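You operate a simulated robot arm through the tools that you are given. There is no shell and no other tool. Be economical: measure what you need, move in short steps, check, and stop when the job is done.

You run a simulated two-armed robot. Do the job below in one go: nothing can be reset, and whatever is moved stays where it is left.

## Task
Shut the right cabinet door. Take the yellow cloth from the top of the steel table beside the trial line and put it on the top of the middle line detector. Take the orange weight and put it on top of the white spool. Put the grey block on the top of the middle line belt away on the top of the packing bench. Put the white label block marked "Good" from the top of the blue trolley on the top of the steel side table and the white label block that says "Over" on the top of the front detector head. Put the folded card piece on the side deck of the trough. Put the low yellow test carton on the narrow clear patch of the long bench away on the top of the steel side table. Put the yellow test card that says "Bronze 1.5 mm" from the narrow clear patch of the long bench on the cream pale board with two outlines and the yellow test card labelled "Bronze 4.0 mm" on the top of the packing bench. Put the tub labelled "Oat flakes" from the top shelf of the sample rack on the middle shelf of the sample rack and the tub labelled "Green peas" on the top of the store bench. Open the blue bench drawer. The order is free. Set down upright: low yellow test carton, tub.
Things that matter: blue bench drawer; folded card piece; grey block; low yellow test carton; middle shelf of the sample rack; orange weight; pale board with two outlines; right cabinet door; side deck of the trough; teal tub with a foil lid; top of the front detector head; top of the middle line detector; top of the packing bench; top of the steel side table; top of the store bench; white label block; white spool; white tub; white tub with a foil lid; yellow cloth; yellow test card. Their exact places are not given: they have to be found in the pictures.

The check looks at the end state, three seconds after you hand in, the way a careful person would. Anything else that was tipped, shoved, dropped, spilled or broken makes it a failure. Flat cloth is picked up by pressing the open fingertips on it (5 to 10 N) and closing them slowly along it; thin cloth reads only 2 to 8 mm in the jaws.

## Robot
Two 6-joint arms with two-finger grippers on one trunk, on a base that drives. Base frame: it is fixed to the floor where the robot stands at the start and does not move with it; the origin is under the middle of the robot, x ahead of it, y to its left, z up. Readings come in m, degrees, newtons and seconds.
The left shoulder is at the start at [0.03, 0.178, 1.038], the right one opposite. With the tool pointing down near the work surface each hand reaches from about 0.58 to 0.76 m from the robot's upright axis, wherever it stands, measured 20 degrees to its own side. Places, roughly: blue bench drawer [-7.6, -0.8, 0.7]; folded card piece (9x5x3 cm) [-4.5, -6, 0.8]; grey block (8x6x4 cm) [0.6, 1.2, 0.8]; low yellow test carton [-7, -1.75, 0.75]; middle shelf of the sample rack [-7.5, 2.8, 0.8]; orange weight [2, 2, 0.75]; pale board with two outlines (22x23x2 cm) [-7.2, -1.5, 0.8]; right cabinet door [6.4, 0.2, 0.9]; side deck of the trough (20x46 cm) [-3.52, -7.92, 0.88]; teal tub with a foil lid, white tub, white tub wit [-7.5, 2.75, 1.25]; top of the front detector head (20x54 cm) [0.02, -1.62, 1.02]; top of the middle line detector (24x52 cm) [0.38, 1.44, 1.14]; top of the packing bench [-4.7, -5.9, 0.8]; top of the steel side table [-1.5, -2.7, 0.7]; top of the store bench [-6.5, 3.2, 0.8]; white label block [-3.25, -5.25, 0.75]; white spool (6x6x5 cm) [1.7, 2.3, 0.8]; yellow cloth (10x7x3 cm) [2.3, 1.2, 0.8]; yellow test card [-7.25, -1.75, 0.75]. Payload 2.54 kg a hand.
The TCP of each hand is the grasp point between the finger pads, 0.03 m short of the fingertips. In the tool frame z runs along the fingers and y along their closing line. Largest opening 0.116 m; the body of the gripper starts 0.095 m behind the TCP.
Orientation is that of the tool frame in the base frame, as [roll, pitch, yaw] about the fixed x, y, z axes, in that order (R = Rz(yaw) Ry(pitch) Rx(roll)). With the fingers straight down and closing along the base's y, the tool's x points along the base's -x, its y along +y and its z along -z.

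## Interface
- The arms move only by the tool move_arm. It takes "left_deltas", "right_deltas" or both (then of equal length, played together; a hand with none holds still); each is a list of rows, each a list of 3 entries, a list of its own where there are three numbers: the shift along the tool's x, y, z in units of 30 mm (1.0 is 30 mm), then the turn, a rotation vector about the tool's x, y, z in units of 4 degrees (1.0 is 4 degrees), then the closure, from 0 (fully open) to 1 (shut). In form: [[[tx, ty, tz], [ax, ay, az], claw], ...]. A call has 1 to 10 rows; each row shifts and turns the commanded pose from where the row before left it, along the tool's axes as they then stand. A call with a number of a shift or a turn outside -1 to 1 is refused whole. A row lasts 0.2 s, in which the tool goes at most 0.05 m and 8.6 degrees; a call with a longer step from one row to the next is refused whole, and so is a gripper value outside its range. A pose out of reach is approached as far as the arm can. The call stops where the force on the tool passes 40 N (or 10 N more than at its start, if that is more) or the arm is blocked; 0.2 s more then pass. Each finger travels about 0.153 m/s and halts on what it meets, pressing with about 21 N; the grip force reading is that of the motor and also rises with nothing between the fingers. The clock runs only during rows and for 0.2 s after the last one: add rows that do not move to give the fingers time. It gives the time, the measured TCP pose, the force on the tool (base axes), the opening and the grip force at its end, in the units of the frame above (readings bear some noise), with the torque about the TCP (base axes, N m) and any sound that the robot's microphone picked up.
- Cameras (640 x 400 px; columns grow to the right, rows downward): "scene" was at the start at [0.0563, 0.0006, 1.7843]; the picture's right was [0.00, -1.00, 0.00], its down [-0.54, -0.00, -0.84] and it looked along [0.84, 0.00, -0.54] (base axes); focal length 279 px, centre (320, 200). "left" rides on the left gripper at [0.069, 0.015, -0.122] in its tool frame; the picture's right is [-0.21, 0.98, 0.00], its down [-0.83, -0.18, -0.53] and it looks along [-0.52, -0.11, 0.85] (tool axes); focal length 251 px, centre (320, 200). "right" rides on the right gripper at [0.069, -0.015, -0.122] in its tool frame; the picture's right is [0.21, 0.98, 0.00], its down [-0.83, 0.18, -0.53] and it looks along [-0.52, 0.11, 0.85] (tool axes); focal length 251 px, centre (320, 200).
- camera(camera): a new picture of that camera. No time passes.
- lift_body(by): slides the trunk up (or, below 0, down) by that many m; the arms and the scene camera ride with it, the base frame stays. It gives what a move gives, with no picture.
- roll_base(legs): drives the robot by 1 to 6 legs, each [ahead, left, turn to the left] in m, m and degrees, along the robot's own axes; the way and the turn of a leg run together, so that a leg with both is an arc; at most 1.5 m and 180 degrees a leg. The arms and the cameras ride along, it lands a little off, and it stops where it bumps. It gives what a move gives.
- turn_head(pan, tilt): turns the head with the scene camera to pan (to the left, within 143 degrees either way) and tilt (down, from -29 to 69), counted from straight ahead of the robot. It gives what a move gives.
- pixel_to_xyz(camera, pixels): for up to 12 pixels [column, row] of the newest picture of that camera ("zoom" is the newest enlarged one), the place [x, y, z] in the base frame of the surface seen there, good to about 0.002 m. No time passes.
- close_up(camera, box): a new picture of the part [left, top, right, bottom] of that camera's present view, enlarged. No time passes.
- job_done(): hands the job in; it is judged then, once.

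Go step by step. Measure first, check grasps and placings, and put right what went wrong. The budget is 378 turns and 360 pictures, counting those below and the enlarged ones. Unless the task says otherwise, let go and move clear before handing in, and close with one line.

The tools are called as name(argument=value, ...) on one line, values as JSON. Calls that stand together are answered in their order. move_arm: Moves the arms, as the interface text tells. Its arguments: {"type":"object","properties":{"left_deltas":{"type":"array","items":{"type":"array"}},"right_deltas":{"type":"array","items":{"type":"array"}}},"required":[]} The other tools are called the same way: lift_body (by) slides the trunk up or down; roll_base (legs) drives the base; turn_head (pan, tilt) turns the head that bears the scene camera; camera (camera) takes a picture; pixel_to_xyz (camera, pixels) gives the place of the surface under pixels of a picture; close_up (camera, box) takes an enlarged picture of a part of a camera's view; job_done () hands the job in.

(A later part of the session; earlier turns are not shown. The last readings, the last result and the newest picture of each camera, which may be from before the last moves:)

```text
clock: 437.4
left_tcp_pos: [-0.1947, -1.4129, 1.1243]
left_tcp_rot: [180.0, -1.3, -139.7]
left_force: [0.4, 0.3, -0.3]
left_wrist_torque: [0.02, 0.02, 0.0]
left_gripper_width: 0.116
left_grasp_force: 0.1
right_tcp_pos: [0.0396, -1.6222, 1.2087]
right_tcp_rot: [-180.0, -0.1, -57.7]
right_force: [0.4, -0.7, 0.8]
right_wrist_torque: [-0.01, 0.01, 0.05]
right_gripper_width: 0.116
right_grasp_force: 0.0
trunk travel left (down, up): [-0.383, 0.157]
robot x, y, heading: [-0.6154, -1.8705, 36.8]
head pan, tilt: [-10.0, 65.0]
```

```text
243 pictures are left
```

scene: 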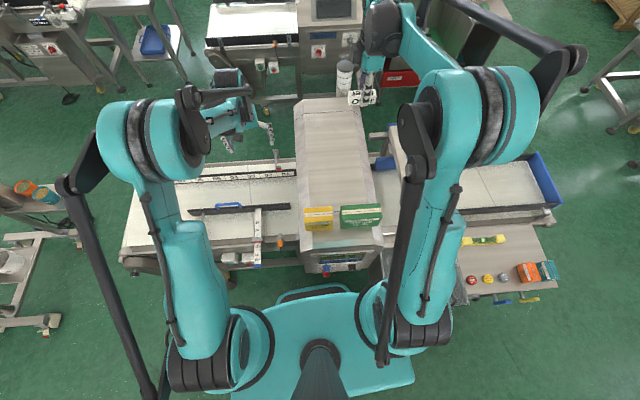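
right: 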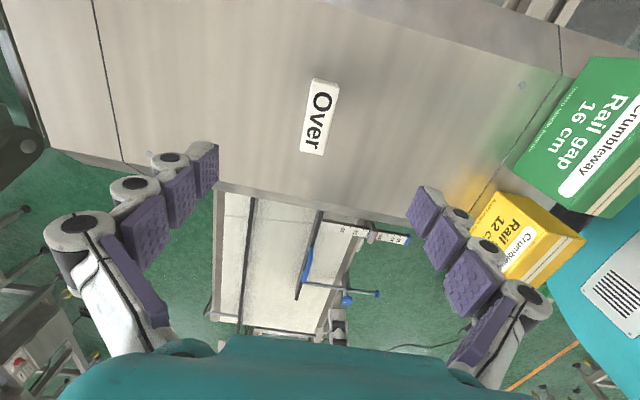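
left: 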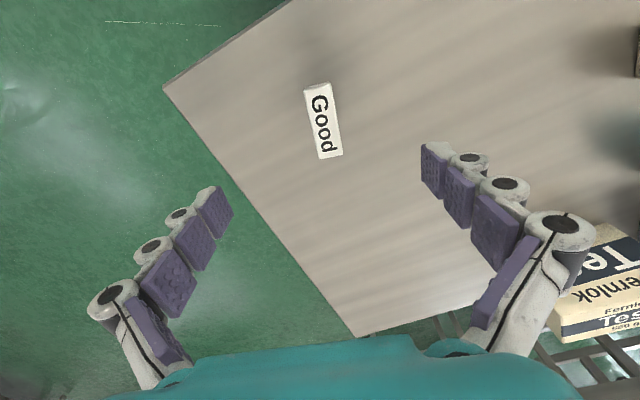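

"Over" lies on the head. Next the west side; raise the trunk, back off and look west.

lift_body(by=0.15)

roll_base(legs=[[-0.3, 0.25, 0], [0, 0, 130]])

turn_head(pan=0, tilt=28)

camera(camera="scene")

```text
clock: 439.2
left_tcp_pos: [-0.1932, -1.4129, 1.2738]
left_tcp_rot: [179.9, -1.3, -139.7]
left_force: [0.1, 0.2, -0.1]
left_wrist_torque: [-0.01, 0.0, 0.0]
left_gripper_width: 0.116
left_grasp_force: 0.2
right_tcp_pos: [0.0392, -1.6217, 1.3589]
right_tcp_rot: [-179.9, -0.1, -57.7]
right_force: [0.1, -0.1, 0.2]
right_wrist_torque: [-0.01, 0.0, -0.01]
right_gripper_width: 0.1163
right_grasp_force: 0.1
trunk travel left (down, up): [-0.533, 0.007]
robot x, y, heading: [-0.6151, -1.8741, 36.9]
head pan, tilt: [-10.0, 65.0]
```

```text
clock: 446.8
left_tcp_pos: [-1.6078, -1.7843, 1.2748]
left_tcp_rot: [179.9, -1.3, -13.4]
left_force: [0.0, -0.2, 0.1]
left_wrist_torque: [-0.01, 0.04, 0.03]
left_gripper_width: 0.116
left_grasp_force: 0.0
right_tcp_pos: [-1.5765, -1.472, 1.3569]
right_tcp_rot: [-179.9, -0.1, 68.7]
right_force: [0.3, 1.3, 0.1]
right_wrist_torque: [-0.02, 0.03, -0.01]
right_gripper_width: 0.1161
right_grasp_force: 0.1
trunk travel left (down, up): [-0.533, 0.007]
robot x, y, heading: [-0.9936, -1.848, 163.0]
head pan, tilt: [-10.0, 65.0]
```

```text
clock: 447.9
left_tcp_pos: [-1.6086, -1.7834, 1.2732]
left_tcp_rot: [-180.0, -1.1, -13.4]
left_force: [-0.5, -0.5, 0.3]
left_wrist_torque: [0.0, -0.02, -0.01]
left_gripper_width: 0.1161
left_grasp_force: 0.1
right_tcp_pos: [-1.5783, -1.4718, 1.3576]
right_tcp_rot: [-179.9, -0.1, 68.6]
right_force: [-0.3, 1.5, -0.7]
right_wrist_torque: [0.02, -0.01, -0.02]
right_gripper_width: 0.116
right_grasp_force: 0.1
trunk travel left (down, up): [-0.533, 0.007]
robot x, y, heading: [-0.991, -1.8497, 163.2]
head pan, tilt: [0.0, 28.0]
```

```text
242 pictures are left
```

scene: 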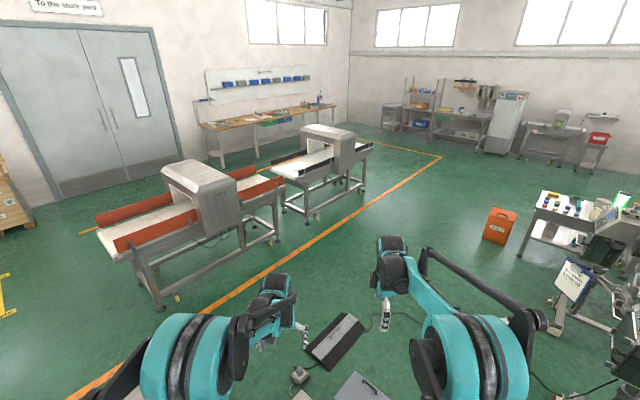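

I can see the long bench (270,115), rack (420,110) and the way between the conveyors and floor cases. Measuring the path.

pixel_to_xyz(camera="scene", pixels=[[310, 350], [362, 325], [300, 380], [345, 315], [160, 310], [278, 242], [312, 220], [365, 190], [485, 240], [410, 190], [440, 158], [260, 155]])

close_up(camera="scene", box=[190, 60, 350, 160])

close_up(camera="scene", box=[375, 65, 535, 165])

pixel_to_xyz(camera="zoom", pixels=[[60, 150], [45, 240], [110, 285], [225, 305], [250, 195], [400, 230], [440, 340], [180, 110], [350, 190], [130, 60], [300, 185], [220, 250]])

```text
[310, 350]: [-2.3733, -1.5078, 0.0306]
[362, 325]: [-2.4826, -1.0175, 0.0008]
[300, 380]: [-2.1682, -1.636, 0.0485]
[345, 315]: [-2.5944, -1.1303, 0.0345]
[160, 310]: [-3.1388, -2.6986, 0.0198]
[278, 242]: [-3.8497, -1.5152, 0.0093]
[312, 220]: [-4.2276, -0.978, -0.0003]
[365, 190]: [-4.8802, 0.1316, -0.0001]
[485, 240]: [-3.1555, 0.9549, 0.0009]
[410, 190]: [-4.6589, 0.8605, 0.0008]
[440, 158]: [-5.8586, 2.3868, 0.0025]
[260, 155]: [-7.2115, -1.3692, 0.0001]
```

```text
4.00 times, centred on (270, 110) of scene
```

zoom: 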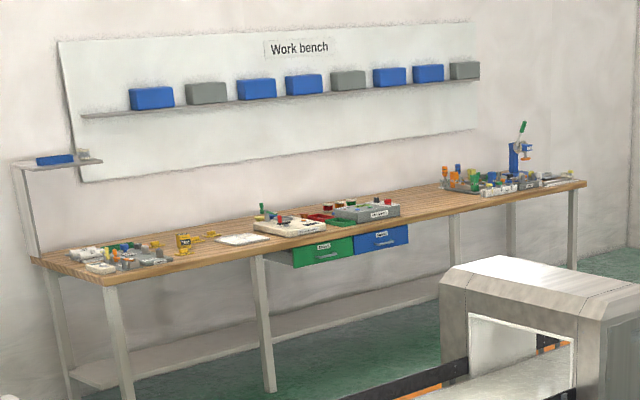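

```text
4.00 times, centred on (455, 115) of scene
```

zoom: 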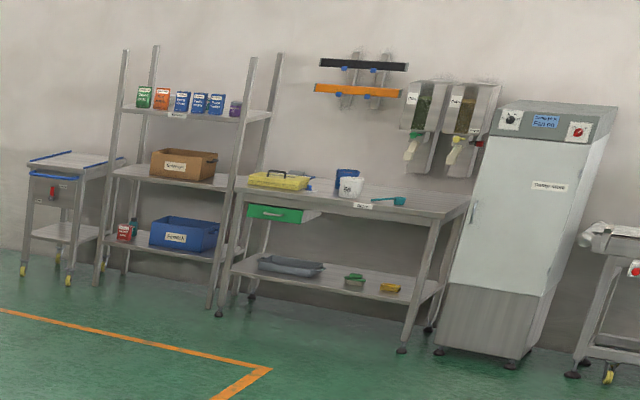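

```text
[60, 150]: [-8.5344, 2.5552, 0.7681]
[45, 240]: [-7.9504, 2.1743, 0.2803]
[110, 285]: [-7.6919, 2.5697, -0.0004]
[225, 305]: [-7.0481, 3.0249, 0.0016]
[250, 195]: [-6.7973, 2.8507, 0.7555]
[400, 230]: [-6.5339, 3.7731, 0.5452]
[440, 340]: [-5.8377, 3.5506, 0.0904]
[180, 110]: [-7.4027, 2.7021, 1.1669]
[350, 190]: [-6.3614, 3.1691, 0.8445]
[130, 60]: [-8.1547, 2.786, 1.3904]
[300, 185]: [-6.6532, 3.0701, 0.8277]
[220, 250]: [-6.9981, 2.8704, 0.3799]
```

I need to see the floor on my left (table's end, blue box).

turn_head(pan=30, tilt=55)

camera(camera="scene")

turn_head(pan=-45, tilt=45)

camera(camera="scene")

```text
clock: 448.8
left_tcp_pos: [-1.6074, -1.7837, 1.2743]
left_tcp_rot: [179.9, -1.3, -13.3]
left_force: [0.1, -1.1, -0.2]
left_wrist_torque: [0.0, 0.02, -0.05]
left_gripper_width: 0.1159
left_grasp_force: 0.0
right_tcp_pos: [-1.5768, -1.472, 1.3563]
right_tcp_rot: [-179.9, -0.2, 68.6]
right_force: [-0.1, 0.4, -1.4]
right_wrist_torque: [-0.03, 0.01, -0.01]
right_gripper_width: 0.116
right_grasp_force: 0.3
trunk travel left (down, up): [-0.533, 0.007]
robot x, y, heading: [-0.9922, -1.8509, 163.0]
head pan, tilt: [30.0, 55.0]
```

```text
239 pictures are left
```

scene: 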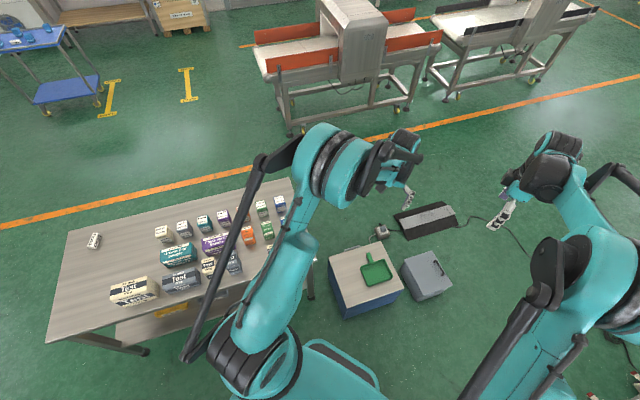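

```text
clock: 450.3
left_tcp_pos: [-1.6083, -1.7836, 1.2734]
left_tcp_rot: [179.9, -1.3, -13.3]
left_force: [-0.1, -0.4, 0.7]
left_wrist_torque: [0.03, -0.01, -0.01]
left_gripper_width: 0.1162
left_grasp_force: 0.0
right_tcp_pos: [-1.5783, -1.4722, 1.358]
right_tcp_rot: [-179.9, -0.2, 68.6]
right_force: [-0.5, -0.7, 0.1]
right_wrist_torque: [-0.01, 0.0, -0.01]
right_gripper_width: 0.116
right_grasp_force: 0.0
trunk travel left (down, up): [-0.533, 0.007]
robot x, y, heading: [-0.9897, -1.8487, 163.1]
head pan, tilt: [-45.0, 45.0]
```

```text
238 pictures are left
```

scene: 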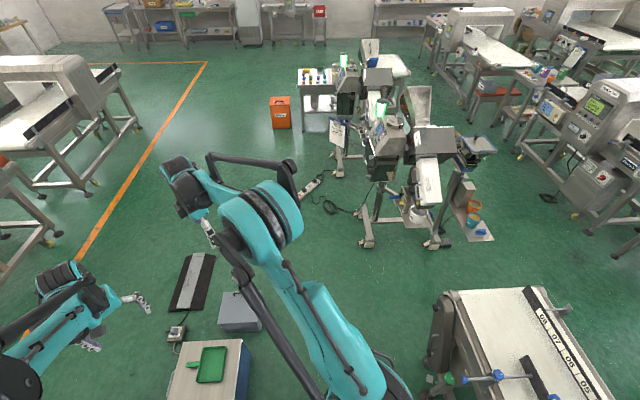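

The way lies between the cases at (230,300) and the equipment feet at (365,240). Measuring.

pixel_to_xyz(camera="scene", pixels=[[262, 325], [243, 292], [214, 255], [168, 308], [305, 195], [330, 215], [367, 245], [300, 250], [250, 345], [430, 380], [315, 175], [100, 182]])

```text
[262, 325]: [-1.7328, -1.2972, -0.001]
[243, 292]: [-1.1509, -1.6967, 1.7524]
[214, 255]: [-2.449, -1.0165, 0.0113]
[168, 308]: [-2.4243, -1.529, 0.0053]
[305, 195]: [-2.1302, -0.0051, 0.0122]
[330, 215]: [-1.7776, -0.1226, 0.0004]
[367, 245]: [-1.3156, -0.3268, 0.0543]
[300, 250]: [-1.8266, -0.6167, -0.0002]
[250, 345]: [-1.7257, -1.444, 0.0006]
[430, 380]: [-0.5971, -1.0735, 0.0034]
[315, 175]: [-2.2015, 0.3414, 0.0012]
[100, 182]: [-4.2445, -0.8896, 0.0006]
```

Route set north of the cases: driving.

roll_base(legs=[[0.328, -0.527, 0], [0.672, -0.317, 0], [0.981, 0.038, 0], [0.736, -0.27, 0], [0.736, -0.27, 0], [1.233, -0.616, 0]])

turn_head(pan=-15, tilt=30)

camera(camera="scene")

```text
clock: 476.1
left_tcp_pos: [-5.4672, 1.5074, 1.2738]
left_tcp_rot: [179.9, -1.5, -13.9]
left_force: [-0.3, -0.9, 0.2]
left_wrist_torque: [0.0, 0.0, -0.01]
left_gripper_width: 0.1159
left_grasp_force: 0.0
right_tcp_pos: [-5.4326, 1.821, 1.3573]
right_tcp_rot: [-179.9, -0.2, 68.0]
right_force: [0.3, 0.3, 0.6]
right_wrist_torque: [0.0, -0.01, -0.03]
right_gripper_width: 0.1161
right_grasp_force: 0.1
trunk travel left (down, up): [-0.533, 0.007]
robot x, y, heading: [-4.8478, 1.4391, 162.7]
head pan, tilt: [-45.0, 45.0]
```

```text
clock: 477.1
left_tcp_pos: [-5.4658, 1.5079, 1.2736]
left_tcp_rot: [179.9, -1.3, -13.9]
left_force: [-0.3, 0.0, 0.9]
left_wrist_torque: [0.02, -0.01, 0.03]
left_gripper_width: 0.1159
left_grasp_force: 0.1
right_tcp_pos: [-5.433, 1.8188, 1.3575]
right_tcp_rot: [-179.9, -0.1, 68.0]
right_force: [0.6, 0.1, 1.0]
right_wrist_torque: [0.04, 0.0, -0.03]
right_gripper_width: 0.1156
right_grasp_force: 0.1
trunk travel left (down, up): [-0.533, 0.007]
robot x, y, heading: [-4.8517, 1.4337, 163.0]
head pan, tilt: [-15.0, 30.0]
```

```text
237 pictures are left
```

scene: 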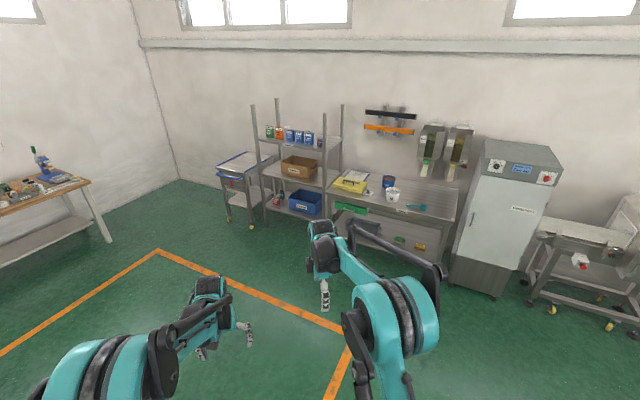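

Reached the rack area. Zoom on the rack and store bench.

close_up(camera="scene", box=[240, 100, 352, 170])

close_up(camera="scene", box=[240, 95, 480, 245])

pixel_to_xyz(camera="zoom", pixels=[[70, 330], [225, 365], [50, 110], [235, 140], [225, 240], [70, 195], [120, 105], [160, 110], [310, 225], [440, 240], [500, 290], [240, 275]])

```text
5.71 times, centred on (296, 135) of scene
```

zoom: 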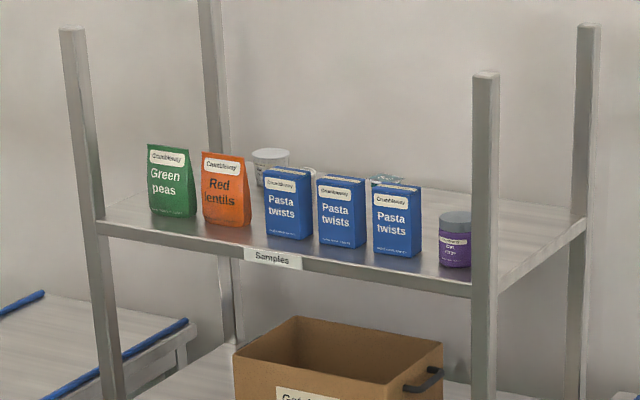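

```text
2.67 times, centred on (360, 170) of scene
```

zoom: 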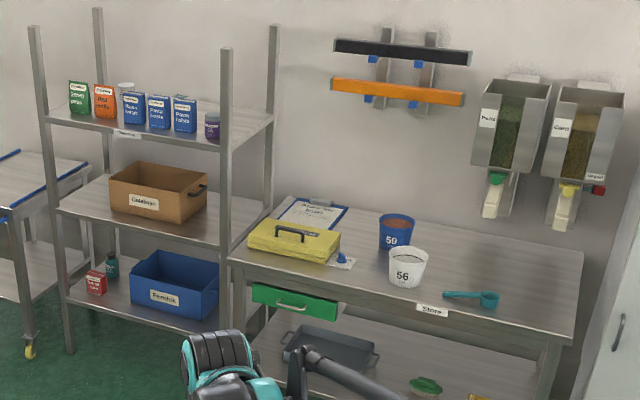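

```text
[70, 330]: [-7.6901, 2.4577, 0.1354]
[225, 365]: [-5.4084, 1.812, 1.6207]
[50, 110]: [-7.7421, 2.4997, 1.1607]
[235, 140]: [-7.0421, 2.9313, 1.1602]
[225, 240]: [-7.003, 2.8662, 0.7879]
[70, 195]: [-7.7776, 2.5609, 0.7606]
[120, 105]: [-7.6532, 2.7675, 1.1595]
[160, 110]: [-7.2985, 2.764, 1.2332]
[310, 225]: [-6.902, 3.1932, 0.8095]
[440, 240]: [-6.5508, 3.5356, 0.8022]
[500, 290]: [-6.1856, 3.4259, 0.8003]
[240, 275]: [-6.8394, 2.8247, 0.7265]
```

The rack's top shelf (z 1.16) holds tubs behind bags and boxes. I'll drive closer in front and look down into it.

roll_base(legs=[[1.072, 0.084, 0], [1.072, 0.084, 0], [0, 0, -44]])

turn_head(pan=15, tilt=35)

camera(camera="scene")

```text
clock: 489.9
left_tcp_pos: [-7.3399, 2.4217, 1.2737]
left_tcp_rot: [179.8, -1.2, -59.8]
left_force: [-0.9, 0.4, 0.3]
left_wrist_torque: [0.0, 0.02, 0.02]
left_gripper_width: 0.116
left_grasp_force: 0.0
right_tcp_pos: [-7.0939, 2.6137, 1.3575]
right_tcp_rot: [-179.9, -0.2, 22.1]
right_force: [0.0, -0.2, 0.7]
right_wrist_torque: [0.0, 0.02, 0.03]
right_gripper_width: 0.1161
right_grasp_force: 0.0
trunk travel left (down, up): [-0.533, 0.007]
robot x, y, heading: [-6.9642, 1.9285, 116.5]
head pan, tilt: [-15.0, 30.0]
```

```text
clock: 490.9
left_tcp_pos: [-7.34, 2.4219, 1.2729]
left_tcp_rot: [179.9, -1.3, -59.8]
left_force: [-0.1, 0.3, 0.0]
left_wrist_torque: [0.02, -0.01, 0.0]
left_gripper_width: 0.1161
left_grasp_force: 0.0
right_tcp_pos: [-7.0923, 2.6143, 1.3576]
right_tcp_rot: [-179.9, -0.2, 22.1]
right_force: [-0.2, 0.7, -0.5]
right_wrist_torque: [0.01, -0.03, -0.01]
right_gripper_width: 0.116
right_grasp_force: 0.1
trunk travel left (down, up): [-0.533, 0.007]
robot x, y, heading: [-6.9615, 1.9285, 116.9]
head pan, tilt: [15.0, 35.0]
```

```text
234 pictures are left
```

scene: 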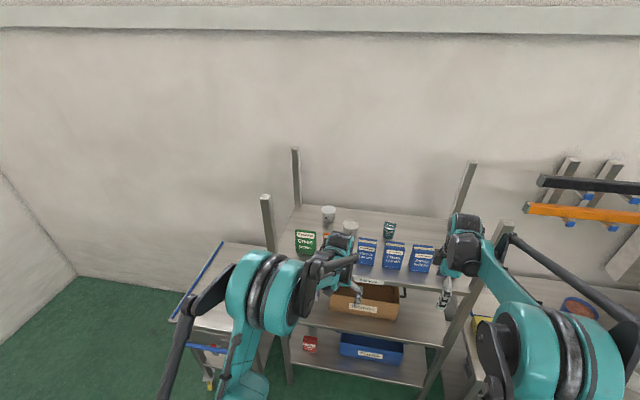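

Three tubs stand behind: (328,213), (350,228) and teal (390,230). Zooming.

close_up(camera="scene", box=[270, 185, 478, 315])

pixel_to_xyz(camera="zoom", pixels=[[178, 70], [178, 100], [247, 122], [247, 145], [368, 120], [370, 150], [110, 145], [170, 150], [300, 165], [385, 180], [470, 190], [250, 90]])

```text
3.08 times, centred on (374, 250) of scene
```

zoom: 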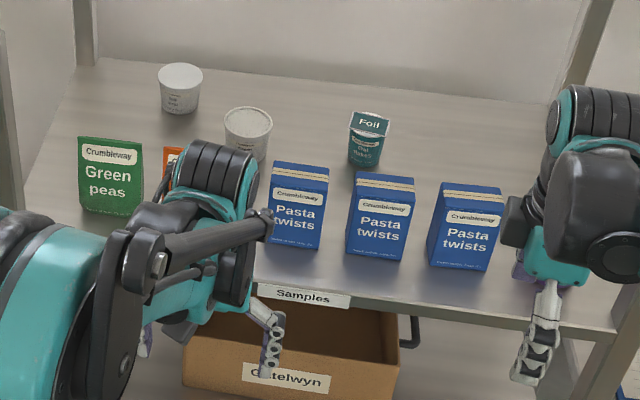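

```text
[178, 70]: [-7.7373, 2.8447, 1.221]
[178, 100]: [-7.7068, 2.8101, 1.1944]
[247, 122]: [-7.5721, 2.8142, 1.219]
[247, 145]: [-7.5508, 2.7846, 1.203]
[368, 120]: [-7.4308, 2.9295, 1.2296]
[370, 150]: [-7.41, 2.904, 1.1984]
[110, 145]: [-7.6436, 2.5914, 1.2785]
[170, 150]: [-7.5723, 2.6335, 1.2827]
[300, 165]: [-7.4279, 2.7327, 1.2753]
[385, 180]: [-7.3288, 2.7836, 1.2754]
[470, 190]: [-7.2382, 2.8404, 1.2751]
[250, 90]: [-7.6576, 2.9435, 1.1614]
```

Need to read the tub labels.

close_up(camera="scene", box=[314, 200, 410, 260])

camera(camera="right")

camera(camera="left")

```text
6.67 times, centred on (362, 230) of scene
```

zoom: 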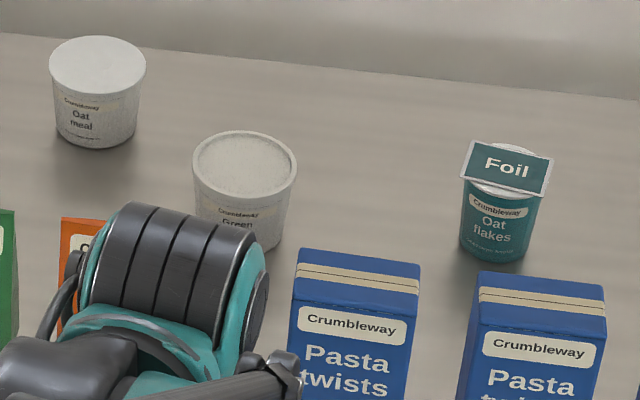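

```text
231 pictures are left
```

right: 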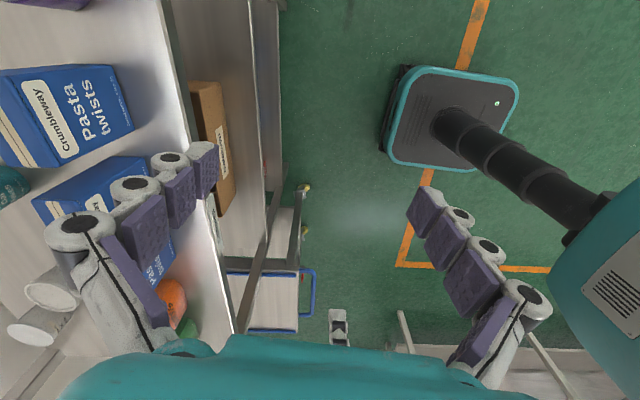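

```text
230 pictures are left
```

left: 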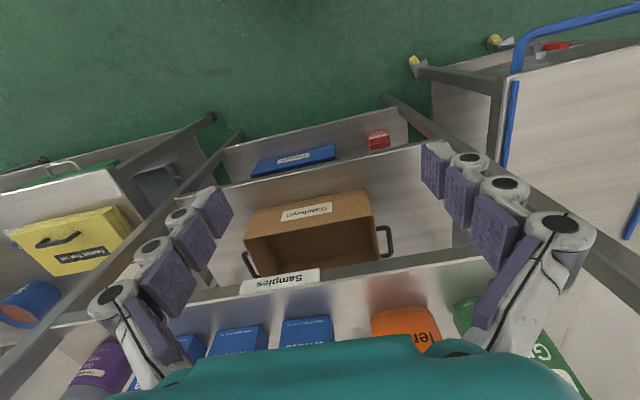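

"Oat flakes" is the teal tub; the white tub in the middle reads "Green…". Measuring both rims.

close_up(camera="scene", box=[314, 200, 410, 260])

pixel_to_xyz(camera="zoom", pixels=[[198, 165], [292, 170], [245, 136], [240, 190], [245, 165], [466, 178], [545, 192], [480, 145], [552, 160], [505, 170], [497, 250], [97, 65]])

```text
6.67 times, centred on (362, 230) of scene
```

zoom: 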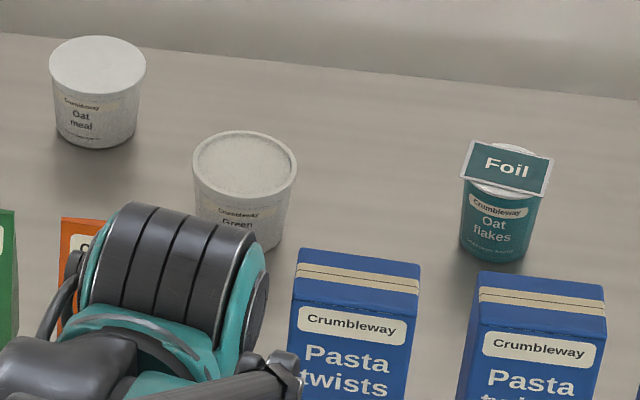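

```text
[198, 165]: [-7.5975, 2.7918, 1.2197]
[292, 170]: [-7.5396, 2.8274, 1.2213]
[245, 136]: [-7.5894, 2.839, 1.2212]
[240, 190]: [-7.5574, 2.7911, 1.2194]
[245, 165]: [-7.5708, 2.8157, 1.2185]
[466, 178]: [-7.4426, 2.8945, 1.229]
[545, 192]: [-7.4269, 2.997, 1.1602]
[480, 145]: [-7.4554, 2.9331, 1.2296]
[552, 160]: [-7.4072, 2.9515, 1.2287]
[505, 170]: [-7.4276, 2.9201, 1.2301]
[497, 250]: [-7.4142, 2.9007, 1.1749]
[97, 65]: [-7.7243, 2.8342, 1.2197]
```

Green peas tub: centre (−7.570,2.812), ø 0.067, top 1.22; Oat flakes: centre (−7.428,2.922), top 1.23. I'll raise both hands and move in.

move_arm(left_deltas=[[[0, 0, -1], [0, 0, 0], 0], [[0, 0, -1], [0, 0, 0], 0], [[0, 0, -1], [0, 0, 0], 0], [[0, 0, -1], [0, 0, 0], 0], [[0, 0, -0.5], [0, 0, 0], 0]], right_deltas=[[[0, 0, -1], [0, 0, 0], 0], [[0, 0, -0.8], [0, 0, 0], 0], [[0.5, 0, 0], [0, 0, 0], 0], [[0.5, 0, 0], [0, 0, 0], 0], [[0.5, 0, 0], [0, 0, 0], 0]])

roll_base(legs=[[0.427, 0.02, 2]])

camera(camera="left")

```text
clock: 492.1
left_tcp_pos: [-7.3416, 2.4243, 1.4104]
left_tcp_rot: [179.8, -1.4, -59.8]
left_force: [0.2, 0.0, 0.0]
left_wrist_torque: [0.04, 0.0, 0.05]
left_gripper_width: 0.116
left_grasp_force: 0.1
right_tcp_pos: [-7.051, 2.6306, 1.4121]
right_tcp_rot: [-180.0, -0.1, 22.0]
right_force: [-0.8, -0.2, 0.0]
right_wrist_torque: [0.02, 0.0, -0.04]
right_gripper_width: 0.1158
right_grasp_force: 0.0
trunk travel left (down, up): [-0.533, 0.007]
robot x, y, heading: [-6.9643, 1.9254, 116.7]
head pan, tilt: [15.0, 35.0]
```

```text
clock: 494.7
left_tcp_pos: [-7.5691, 2.7775, 1.4109]
left_tcp_rot: [179.9, -1.3, -58.3]
left_force: [0.6, 0.0, 0.3]
left_wrist_torque: [0.0, 0.01, -0.02]
left_gripper_width: 0.1156
left_grasp_force: 0.1
right_tcp_pos: [-7.2841, 2.9937, 1.4124]
right_tcp_rot: [-179.8, -0.1, 23.8]
right_force: [0.1, 0.7, -1.4]
right_wrist_torque: [0.0, 0.05, -0.01]
right_gripper_width: 0.1163
right_grasp_force: 0.1
trunk travel left (down, up): [-0.533, 0.007]
robot x, y, heading: [-7.1769, 2.2942, 118.5]
head pan, tilt: [15.0, 35.0]
```

```text
228 pictures are left
```

left: 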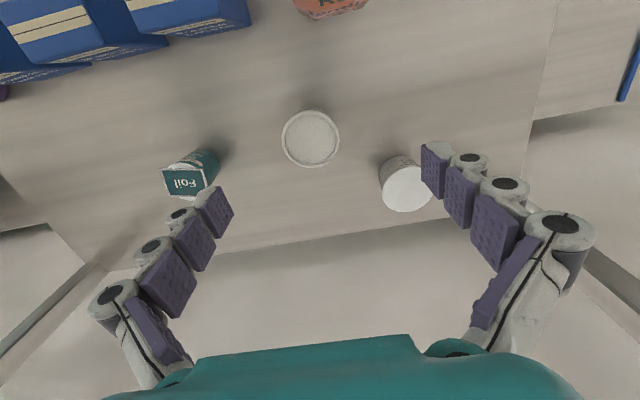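

Directly above; measure the green-peas rim from the hand view.

pixel_to_xyz(camera="left", pixels=[[284, 139], [338, 139], [311, 112], [311, 163], [311, 138], [185, 180], [200, 165], [404, 185]])

```text
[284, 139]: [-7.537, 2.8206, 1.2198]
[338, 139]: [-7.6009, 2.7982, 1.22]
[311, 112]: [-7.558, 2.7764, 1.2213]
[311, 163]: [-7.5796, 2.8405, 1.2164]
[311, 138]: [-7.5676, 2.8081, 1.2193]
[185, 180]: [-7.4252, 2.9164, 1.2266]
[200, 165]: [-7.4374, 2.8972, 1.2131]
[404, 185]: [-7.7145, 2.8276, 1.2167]
```

Descending onto the green-peas tub.

move_arm(left_deltas=[[[-0.5, -0.57, 0.5], [0, 0, 0], 0.15], [[-0.54, 0, 0.8], [0, 0, 0], 0.15], [[0, 0, 1], [0, 0, 0], 0.15], [[0, 0, 1], [0, 0, 0], 0.15], [[0, 0, 1], [0, 0, 0], 0.15], [[0, 0, 1], [0, 0, 0], 0.15], [[0, 0, 1], [0, 0, 0], 0.15], [[0, 0, 0.8], [0, 0, 0], 0.15]])

camera(camera="left")

```text
clock: 496.5
left_tcp_pos: [-7.5688, 2.8067, 1.1963]
left_tcp_rot: [179.9, -1.2, -58.2]
left_force: [0.1, -0.3, -0.4]
left_wrist_torque: [-0.01, 0.0, 0.02]
left_gripper_width: 0.0988
left_grasp_force: 0.0
right_tcp_pos: [-7.2851, 2.9946, 1.4115]
right_tcp_rot: [-180.0, -0.1, 23.8]
right_force: [-1.2, 0.3, -0.5]
right_wrist_torque: [-0.02, 0.0, 0.02]
right_gripper_width: 0.1161
right_grasp_force: 0.0
trunk travel left (down, up): [-0.533, 0.007]
robot x, y, heading: [-7.1805, 2.295, 118.5]
head pan, tilt: [15.0, 35.0]
```

```text
227 pictures are left
```

left: 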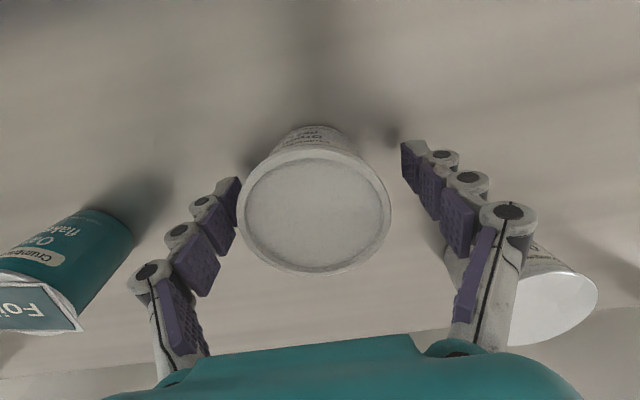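

Centred. Closing, then lifting straight up.

move_arm(left_deltas=[[[0, 0, 0], [0, 0, 0], 0.5], [[0, 0, 0], [0, 0, 0], 1], [[0, 0, 0], [0, 0, 0], 1], [[0, 0, -0.5], [0, 0, 0], 1], [[0, 0, -1], [0, 0, 0], 1], [[0, 0, -1], [0, 0, 0], 1], [[0, 0, -1], [0, 0, 0], 1], [[0, 0, -1], [0, 0, 0], 1], [[0, 0, -1], [0, 0, 0], 1], [[0, 0, -1], [0, 0, 0], 1]])

camera(camera="left")

camera(camera="right")

```text
clock: 498.7
left_tcp_pos: [-7.5721, 2.8148, 1.3927]
left_tcp_rot: [179.9, -1.2, -58.3]
left_force: [-0.2, -0.4, -1.1]
left_wrist_torque: [0.01, 0.01, 0.0]
left_gripper_width: 0.0709
left_grasp_force: 20.9
right_tcp_pos: [-7.2856, 2.9931, 1.4127]
right_tcp_rot: [-179.9, 0.0, 23.8]
right_force: [-0.3, 0.7, -0.2]
right_wrist_torque: [-0.02, -0.02, -0.01]
right_gripper_width: 0.116
right_grasp_force: 0.0
trunk travel left (down, up): [-0.533, 0.007]
robot x, y, heading: [-7.1787, 2.2933, 118.3]
head pan, tilt: [15.0, 35.0]
```

```text
226 pictures are left
```

left: 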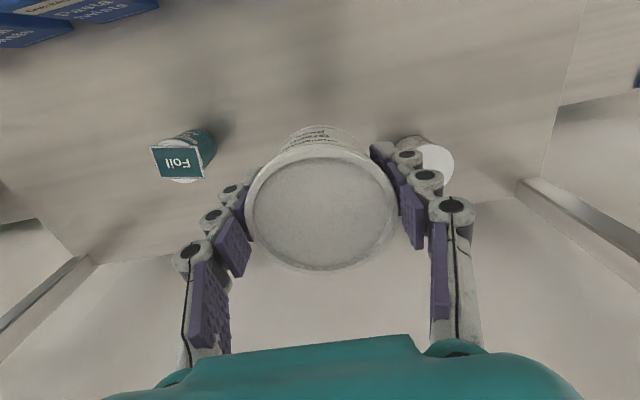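

```text
225 pictures are left
```

right: 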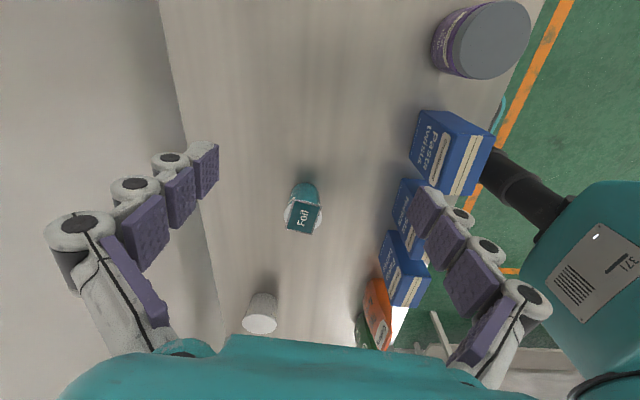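

Green peas held at 71 mm. I'll back out and view the store bench.

roll_base(legs=[[-0.42, 0, 0], [0, -0.75, 0]])

turn_head(pan=-5, tilt=50)

camera(camera="scene")

```text
clock: 505.0
left_tcp_pos: [-6.6964, 2.7973, 1.3919]
left_tcp_rot: [179.9, -1.3, -58.9]
left_force: [-0.7, -0.2, -1.7]
left_wrist_torque: [0.01, 0.01, 0.01]
left_gripper_width: 0.0709
left_grasp_force: 21.1
right_tcp_pos: [-6.4062, 2.9701, 1.4116]
right_tcp_rot: [-180.0, -0.1, 23.1]
right_force: [-0.2, 0.3, 0.5]
right_wrist_torque: [0.01, 0.05, 0.02]
right_gripper_width: 0.116
right_grasp_force: 0.1
trunk travel left (down, up): [-0.533, 0.007]
robot x, y, heading: [-6.306, 2.2727, 117.7]
head pan, tilt: [15.0, 35.0]
```

```text
clock: 505.8
left_tcp_pos: [-6.6958, 2.7965, 1.3922]
left_tcp_rot: [179.8, -1.2, -58.9]
left_force: [-0.2, 0.3, -1.6]
left_wrist_torque: [-0.01, 0.03, 0.01]
left_gripper_width: 0.0708
left_grasp_force: 20.7
right_tcp_pos: [-6.4059, 2.9725, 1.4126]
right_tcp_rot: [-179.9, -0.1, 23.1]
right_force: [0.5, -0.4, -0.6]
right_wrist_torque: [0.02, 0.0, -0.02]
right_gripper_width: 0.1161
right_grasp_force: 0.0
trunk travel left (down, up): [-0.533, 0.007]
robot x, y, heading: [-6.3063, 2.2693, 117.7]
head pan, tilt: [-5.0, 50.0]
```

```text
224 pictures are left
```

scene: 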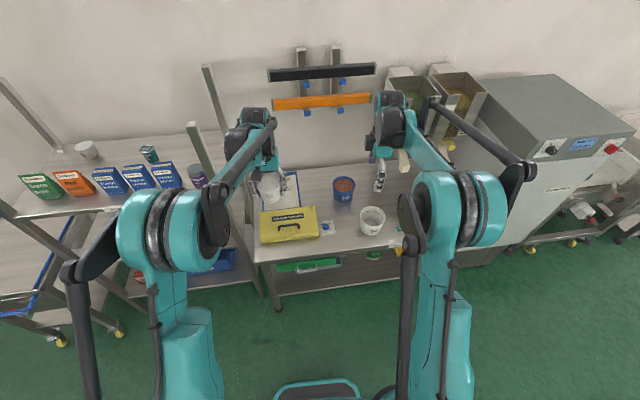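

Zoom on the bench top to choose a clear spot.

close_up(camera="scene", box=[240, 150, 432, 270])

pixel_to_xyz(camera="zoom", pixels=[[345, 305], [345, 200], [260, 130], [290, 260], [440, 230], [350, 130], [395, 290], [310, 325], [260, 230], [350, 250], [240, 170], [400, 320]])

```text
3.33 times, centred on (336, 210) of scene
```

zoom: 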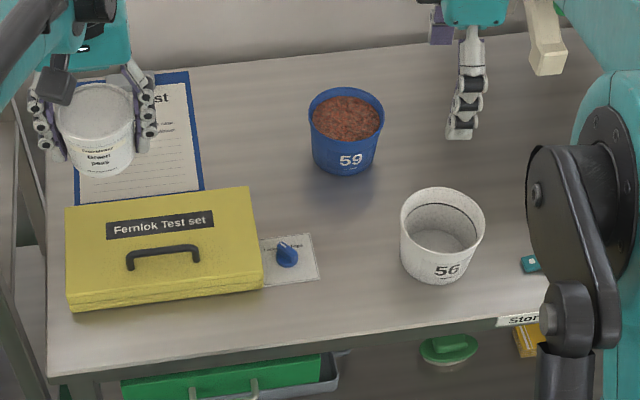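

```text
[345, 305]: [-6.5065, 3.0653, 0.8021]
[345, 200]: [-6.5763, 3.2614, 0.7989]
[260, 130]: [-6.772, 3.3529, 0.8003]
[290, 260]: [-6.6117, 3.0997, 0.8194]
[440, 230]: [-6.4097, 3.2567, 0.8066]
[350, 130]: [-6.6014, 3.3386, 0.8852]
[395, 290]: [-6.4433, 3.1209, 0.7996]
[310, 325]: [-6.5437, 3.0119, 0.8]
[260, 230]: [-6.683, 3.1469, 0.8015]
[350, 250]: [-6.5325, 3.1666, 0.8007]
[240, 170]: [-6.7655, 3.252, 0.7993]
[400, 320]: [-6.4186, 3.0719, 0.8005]
```

The tub reads "Green peas". I'll place it at (−6.51,3.075), in front of the note and beside bucket 56: shift the base, pull the right hand back, lower.

move_arm(right_deltas=[[[0, 1, 0], [0, 0, 0], 0], [[0, 1, 0], [0, 0, 0], 0], [[0, 1, 0], [0, 0, 0], 0], [[0, 1, 0], [0, 0, 0], 0], [[0, 1, 0], [0, 0, 0], 0], [[0, 1, 0], [0, 0, 0], 0]])

roll_base(legs=[[0.16, -0.33, 0]])

lift_body(by=-0.28)

camera(camera="left")

```text
clock: 507.2
left_tcp_pos: [-6.694, 2.7953, 1.3931]
left_tcp_rot: [179.9, -1.3, -58.9]
left_force: [-0.6, -0.1, -1.2]
left_wrist_torque: [0.04, 0.01, -0.03]
left_gripper_width: 0.0707
left_grasp_force: 21.2
right_tcp_pos: [-6.3323, 2.8035, 1.4143]
right_tcp_rot: [-180.0, 0.0, 23.1]
right_force: [0.1, -1.1, 0.5]
right_wrist_torque: [0.01, 0.0, -0.01]
right_gripper_width: 0.1159
right_grasp_force: 0.0
trunk travel left (down, up): [-0.533, 0.007]
robot x, y, heading: [-6.3054, 2.2727, 117.6]
head pan, tilt: [-5.0, 50.0]
```

```text
clock: 509.6
left_tcp_pos: [-6.4772, 3.0963, 1.3921]
left_tcp_rot: [179.9, -1.4, -59.4]
left_force: [-0.8, -0.2, -1.1]
left_wrist_torque: [0.02, 0.04, -0.04]
left_gripper_width: 0.0708
left_grasp_force: 20.9
right_tcp_pos: [-6.1151, 3.103, 1.413]
right_tcp_rot: [-179.9, -0.1, 22.5]
right_force: [-0.6, -0.2, -0.4]
right_wrist_torque: [0.03, 0.0, 0.01]
right_gripper_width: 0.1159
right_grasp_force: 0.0
trunk travel left (down, up): [-0.533, 0.007]
robot x, y, heading: [-6.0915, 2.5633, 117.1]
head pan, tilt: [-5.0, 50.0]
```

```text
clock: 512.4
left_tcp_pos: [-6.476, 3.0973, 1.1129]
left_tcp_rot: [179.9, -1.3, -59.4]
left_force: [-0.1, -0.3, -1.5]
left_wrist_torque: [-0.01, -0.03, 0.0]
left_gripper_width: 0.0711
left_grasp_force: 20.8
right_tcp_pos: [-6.1141, 3.1025, 1.1332]
right_tcp_rot: [-179.9, -0.1, 22.5]
right_force: [0.2, -0.2, 0.4]
right_wrist_torque: [0.0, -0.02, 0.0]
right_gripper_width: 0.1161
right_grasp_force: 0.2
trunk travel left (down, up): [-0.253, 0.287]
robot x, y, heading: [-6.0902, 2.5658, 117.0]
head pan, tilt: [-5.0, 50.0]
```

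```text
222 pictures are left
```

left: 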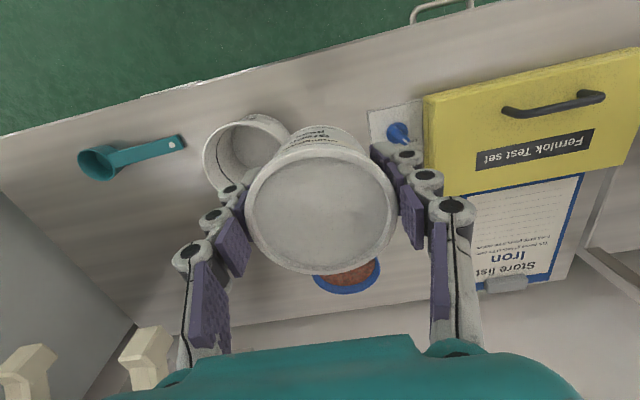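

Lowering toward (−6.515,3.07).

move_arm(left_deltas=[[[0, 0.8, 0.4], [0, 0, 0], 1], [[-0.1, 0.78, 0.6], [0, 0, 0], 1], [[0, 0, 1], [0, 0, 0], 1], [[0, 0, 1], [0, 0, 0], 1], [[0, 0, 1], [0, 0, 0], 1], [[0, 0, 1], [0, 0, 0], 1], [[0, 0, 1], [0, 0, 0], 1], [[0, 0, 1], [0, 0, 0], 1], [[0, 0, 1], [0, 0, 0], 1], [[0, 0, 0.9], [0, 0, 0], 1]])

camera(camera="left")

```text
clock: 514.6
left_tcp_pos: [-6.5153, 3.0711, 0.8456]
left_tcp_rot: [179.7, -1.2, -59.4]
left_force: [0.1, 0.0, -0.9]
left_wrist_torque: [-0.01, 0.01, 0.01]
left_gripper_width: 0.0708
left_grasp_force: 21.4
right_tcp_pos: [-6.1136, 3.1027, 1.1333]
right_tcp_rot: [180.0, 0.0, 22.6]
right_force: [-0.2, 0.0, 0.5]
right_wrist_torque: [-0.02, 0.03, 0.0]
right_gripper_width: 0.1159
right_grasp_force: 0.0
trunk travel left (down, up): [-0.253, 0.287]
robot x, y, heading: [-6.0894, 2.5661, 117.4]
head pan, tilt: [-5.0, 50.0]
```

```text
221 pictures are left
```

left: 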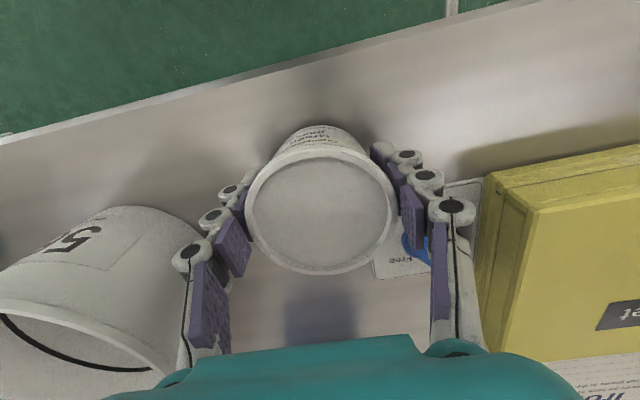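

The bucket is near the left finger; checking the distance before opening.

pixel_to_xyz(camera="left", pixels=[[165, 345], [190, 245], [130, 215], [150, 380], [195, 330], [190, 255], [410, 210], [480, 190]])

```text
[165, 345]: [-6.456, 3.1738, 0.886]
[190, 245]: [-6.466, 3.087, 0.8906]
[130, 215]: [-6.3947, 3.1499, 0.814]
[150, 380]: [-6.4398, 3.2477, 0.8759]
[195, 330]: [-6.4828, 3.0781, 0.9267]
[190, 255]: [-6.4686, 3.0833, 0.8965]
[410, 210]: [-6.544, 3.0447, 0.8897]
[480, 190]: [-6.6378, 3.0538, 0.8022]
```

The rim is 9 cm from the finger; safe. Lower 7 mm, release and rise.

move_arm(left_deltas=[[[0, 0, 0.15], [0, 0, 0], 1], [[0, 0, 0.1], [0, 0, 0], 1], [[0, 0, 0], [0, 0, 0], 0.3], [[0, 0, 0], [0, 0, 0], 0.18], [[0, 0, 0], [0, 0, 0], 0.18], [[0, 0, -1], [0, 0, 0], 0.18], [[0, 0, -1], [0, 0, 0], 0.18], [[0, 0, -1], [0, 0, 0], 0.18], [[0, 0, -1], [0, 0, 0], 0.1], [[0, 0, -1], [0, 0, 0], 0]])

camera(camera="left")

lift_body(by=0.28)

```text
clock: 516.8
left_tcp_pos: [-6.5158, 3.0718, 0.989]
left_tcp_rot: [179.8, -1.3, -59.4]
left_force: [-0.5, -0.3, 0.0]
left_wrist_torque: [0.03, 0.02, 0.01]
left_gripper_width: 0.1159
left_grasp_force: 0.0
right_tcp_pos: [-6.1131, 3.1031, 1.1327]
right_tcp_rot: [-179.9, -0.1, 22.5]
right_force: [-0.2, -0.7, 1.3]
right_wrist_torque: [0.01, 0.05, 0.0]
right_gripper_width: 0.1159
right_grasp_force: 0.1
trunk travel left (down, up): [-0.253, 0.287]
robot x, y, heading: [-6.0939, 2.5675, 117.3]
head pan, tilt: [-5.0, 50.0]
```

```text
220 pictures are left
```

left: 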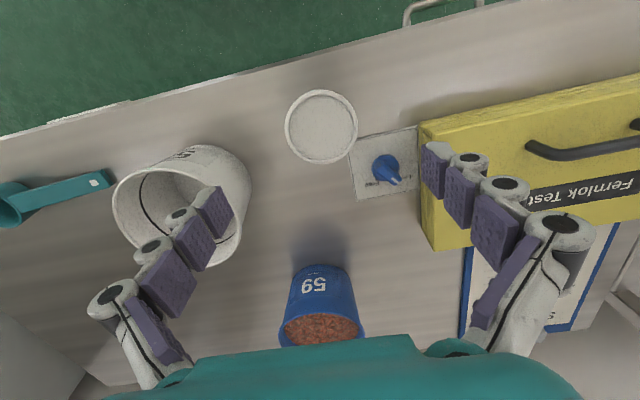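

```text
clock: 519.6
left_tcp_pos: [-6.5162, 3.0716, 1.2708]
left_tcp_rot: [179.8, -1.2, -59.3]
left_force: [0.4, 1.0, 0.8]
left_wrist_torque: [-0.02, 0.02, 0.0]
left_gripper_width: 0.116
left_grasp_force: 0.0
right_tcp_pos: [-6.1145, 3.1028, 1.4128]
right_tcp_rot: [-179.9, -0.1, 22.5]
right_force: [-0.4, 1.0, -0.2]
right_wrist_torque: [0.0, 0.0, -0.01]
right_gripper_width: 0.1158
right_grasp_force: 0.0
trunk travel left (down, up): [-0.533, 0.007]
robot x, y, heading: [-6.0892, 2.5674, 117.0]
head pan, tilt: [-5.0, 50.0]
```

Green peas tub stands on the store bench. For "Oat flakes" I'll back off, pull the right hand in, raise the left hand and tilt it 36° forward.

roll_base(legs=[[-0.4, 0, 0]])

move_arm(left_deltas=[[[0, 0, -1], [0, 0, 0], 0.3], [[0, 0, -1], [0, 0, 0], 0.3], [[0, 0, -1], [0, 0, 0], 0.3], [[0, 0, -1], [0, 0, 0], 0.3], [[0, 0, -1], [0, 0, 0], 0.3], [[0, 0, 0], [0, -1, 0], 0.3], [[0, 0, 0], [0, -1, 0], 0.3], [[0, 0, 0], [0, -1, 0], 0.3], [[0, 0, 0], [0, -1, 0], 0.3], [[0, 0, 0], [0, -1, 0], 0.3]], right_deltas=[[[0, 1, 0], [0, 0, 0], 0], [[0, 1, 0], [0, 0, 0], 0], [[0, 1, 0], [0, 0, 0], 0], [[0, 1, 0], [0, 0, 0], 0], [[0, 1, 0], [0, 0, 0], 0], [[0, 1, 0], [0, 0, 0], 0], [[0, 0, 0], [0, 0, 0], 0], [[0, 0, 0], [0, 0, 0], 0], [[0, 0, 0], [0, 0, 0], 0], [[0, 0, 0], [0, 0, 0], 0]])

move_arm(left_deltas=[[[0, 0, 0], [0, -1, 0], 0.3], [[0, 0, 0], [0, -1, 0], 0.3], [[0, 0, 0], [0, -1, 0], 0.3], [[0, 0, 0], [0, -1, 0], 0.3], [[0, 0, 0], [0, 0, 0], 0.3]])

```text
clock: 522.1
left_tcp_pos: [-6.3286, 2.713, 1.2704]
left_tcp_rot: [179.8, -1.4, -59.9]
left_force: [-0.4, -0.5, 0.0]
left_wrist_torque: [-0.02, 0.01, 0.0]
left_gripper_width: 0.1159
left_grasp_force: 0.1
right_tcp_pos: [-5.9252, 2.7402, 1.413]
right_tcp_rot: [-179.9, -0.2, 22.1]
right_force: [-0.4, -0.7, 0.1]
right_wrist_torque: [-0.01, -0.02, -0.03]
right_gripper_width: 0.116
right_grasp_force: 0.0
trunk travel left (down, up): [-0.533, 0.007]
robot x, y, heading: [-5.9075, 2.2016, 116.8]
head pan, tilt: [-5.0, 50.0]
```

```text
clock: 524.4
left_tcp_pos: [-6.3276, 2.715, 1.4197]
left_tcp_rot: [179.9, 18.8, -59.9]
left_force: [-1.0, 0.2, -0.4]
left_wrist_torque: [0.01, 0.04, -0.02]
left_gripper_width: 0.0811
left_grasp_force: 0.1
right_tcp_pos: [-5.8577, 2.5724, 1.4137]
right_tcp_rot: [-180.0, -0.1, 22.0]
right_force: [-0.9, 0.4, -0.9]
right_wrist_torque: [-0.04, 0.03, 0.03]
right_gripper_width: 0.116
right_grasp_force: 0.1
trunk travel left (down, up): [-0.533, 0.007]
robot x, y, heading: [-5.9097, 2.1983, 116.6]
head pan, tilt: [-5.0, 50.0]
```

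```text
clock: 525.5
left_tcp_pos: [-6.329, 2.7152, 1.4179]
left_tcp_rot: [179.8, 34.7, -60.0]
left_force: [0.0, -0.4, 0.1]
left_wrist_torque: [-0.02, -0.01, 0.01]
left_gripper_width: 0.0812
left_grasp_force: 0.0
right_tcp_pos: [-5.8569, 2.5723, 1.4133]
right_tcp_rot: [-179.9, -0.1, 22.1]
right_force: [0.4, 0.4, 0.8]
right_wrist_torque: [0.01, 0.02, -0.01]
right_gripper_width: 0.1162
right_grasp_force: 0.0
trunk travel left (down, up): [-0.533, 0.007]
robot x, y, heading: [-5.9118, 2.2039, 116.9]
head pan, tilt: [-5.0, 50.0]
```

Tilt is 35° forward as intended. Now drive to the rack: sideways, then forward.

roll_base(legs=[[0, 0.865, 0], [0.5, 0, 1.5]])

camera(camera="left")

turn_head(pan=10, tilt=50)

camera(camera="scene")

```text
clock: 532.6
left_tcp_pos: [-7.3617, 2.7181, 1.4206]
left_tcp_rot: [179.8, 34.5, -56.3]
left_force: [-0.4, -0.1, 0.7]
left_wrist_torque: [-0.02, -0.01, 0.02]
left_gripper_width: 0.081
left_grasp_force: 0.2
right_tcp_pos: [-6.8811, 2.6043, 1.4139]
right_tcp_rot: [-179.9, -0.1, 25.7]
right_force: [-0.2, 1.0, 0.5]
right_wrist_torque: [0.03, 0.03, 0.02]
right_gripper_width: 0.1159
right_grasp_force: 0.0
trunk travel left (down, up): [-0.533, 0.007]
robot x, y, heading: [-6.9114, 2.2378, 120.2]
head pan, tilt: [-5.0, 50.0]
```

```text
219 pictures are left
```

left: 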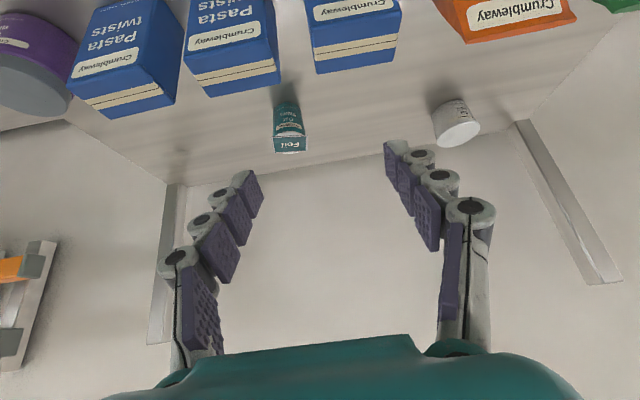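

```text
clock: 533.4
left_tcp_pos: [-7.3627, 2.7197, 1.4193]
left_tcp_rot: [179.8, 34.8, -56.3]
left_force: [-0.4, 0.7, 0.5]
left_wrist_torque: [-0.01, 0.02, -0.01]
left_gripper_width: 0.0813
left_grasp_force: 0.1
right_tcp_pos: [-6.8823, 2.6064, 1.4118]
right_tcp_rot: [-180.0, -0.2, 25.7]
right_force: [0.5, 0.6, 0.0]
right_wrist_torque: [-0.02, 0.0, 0.01]
right_gripper_width: 0.1159
right_grasp_force: 0.1
trunk travel left (down, up): [-0.533, 0.007]
robot x, y, heading: [-6.9098, 2.2343, 120.2]
head pan, tilt: [10.0, 50.0]
```

```text
218 pictures are left
```

scene: 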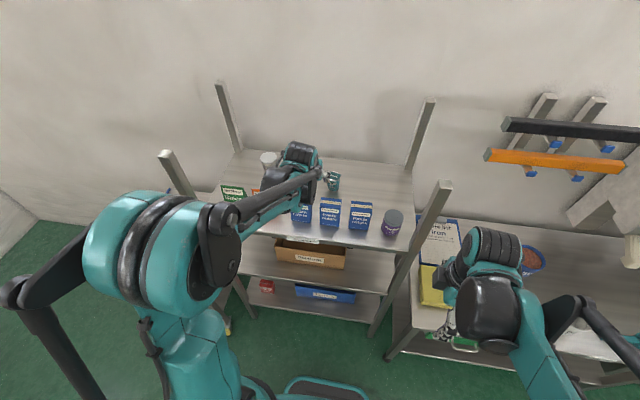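

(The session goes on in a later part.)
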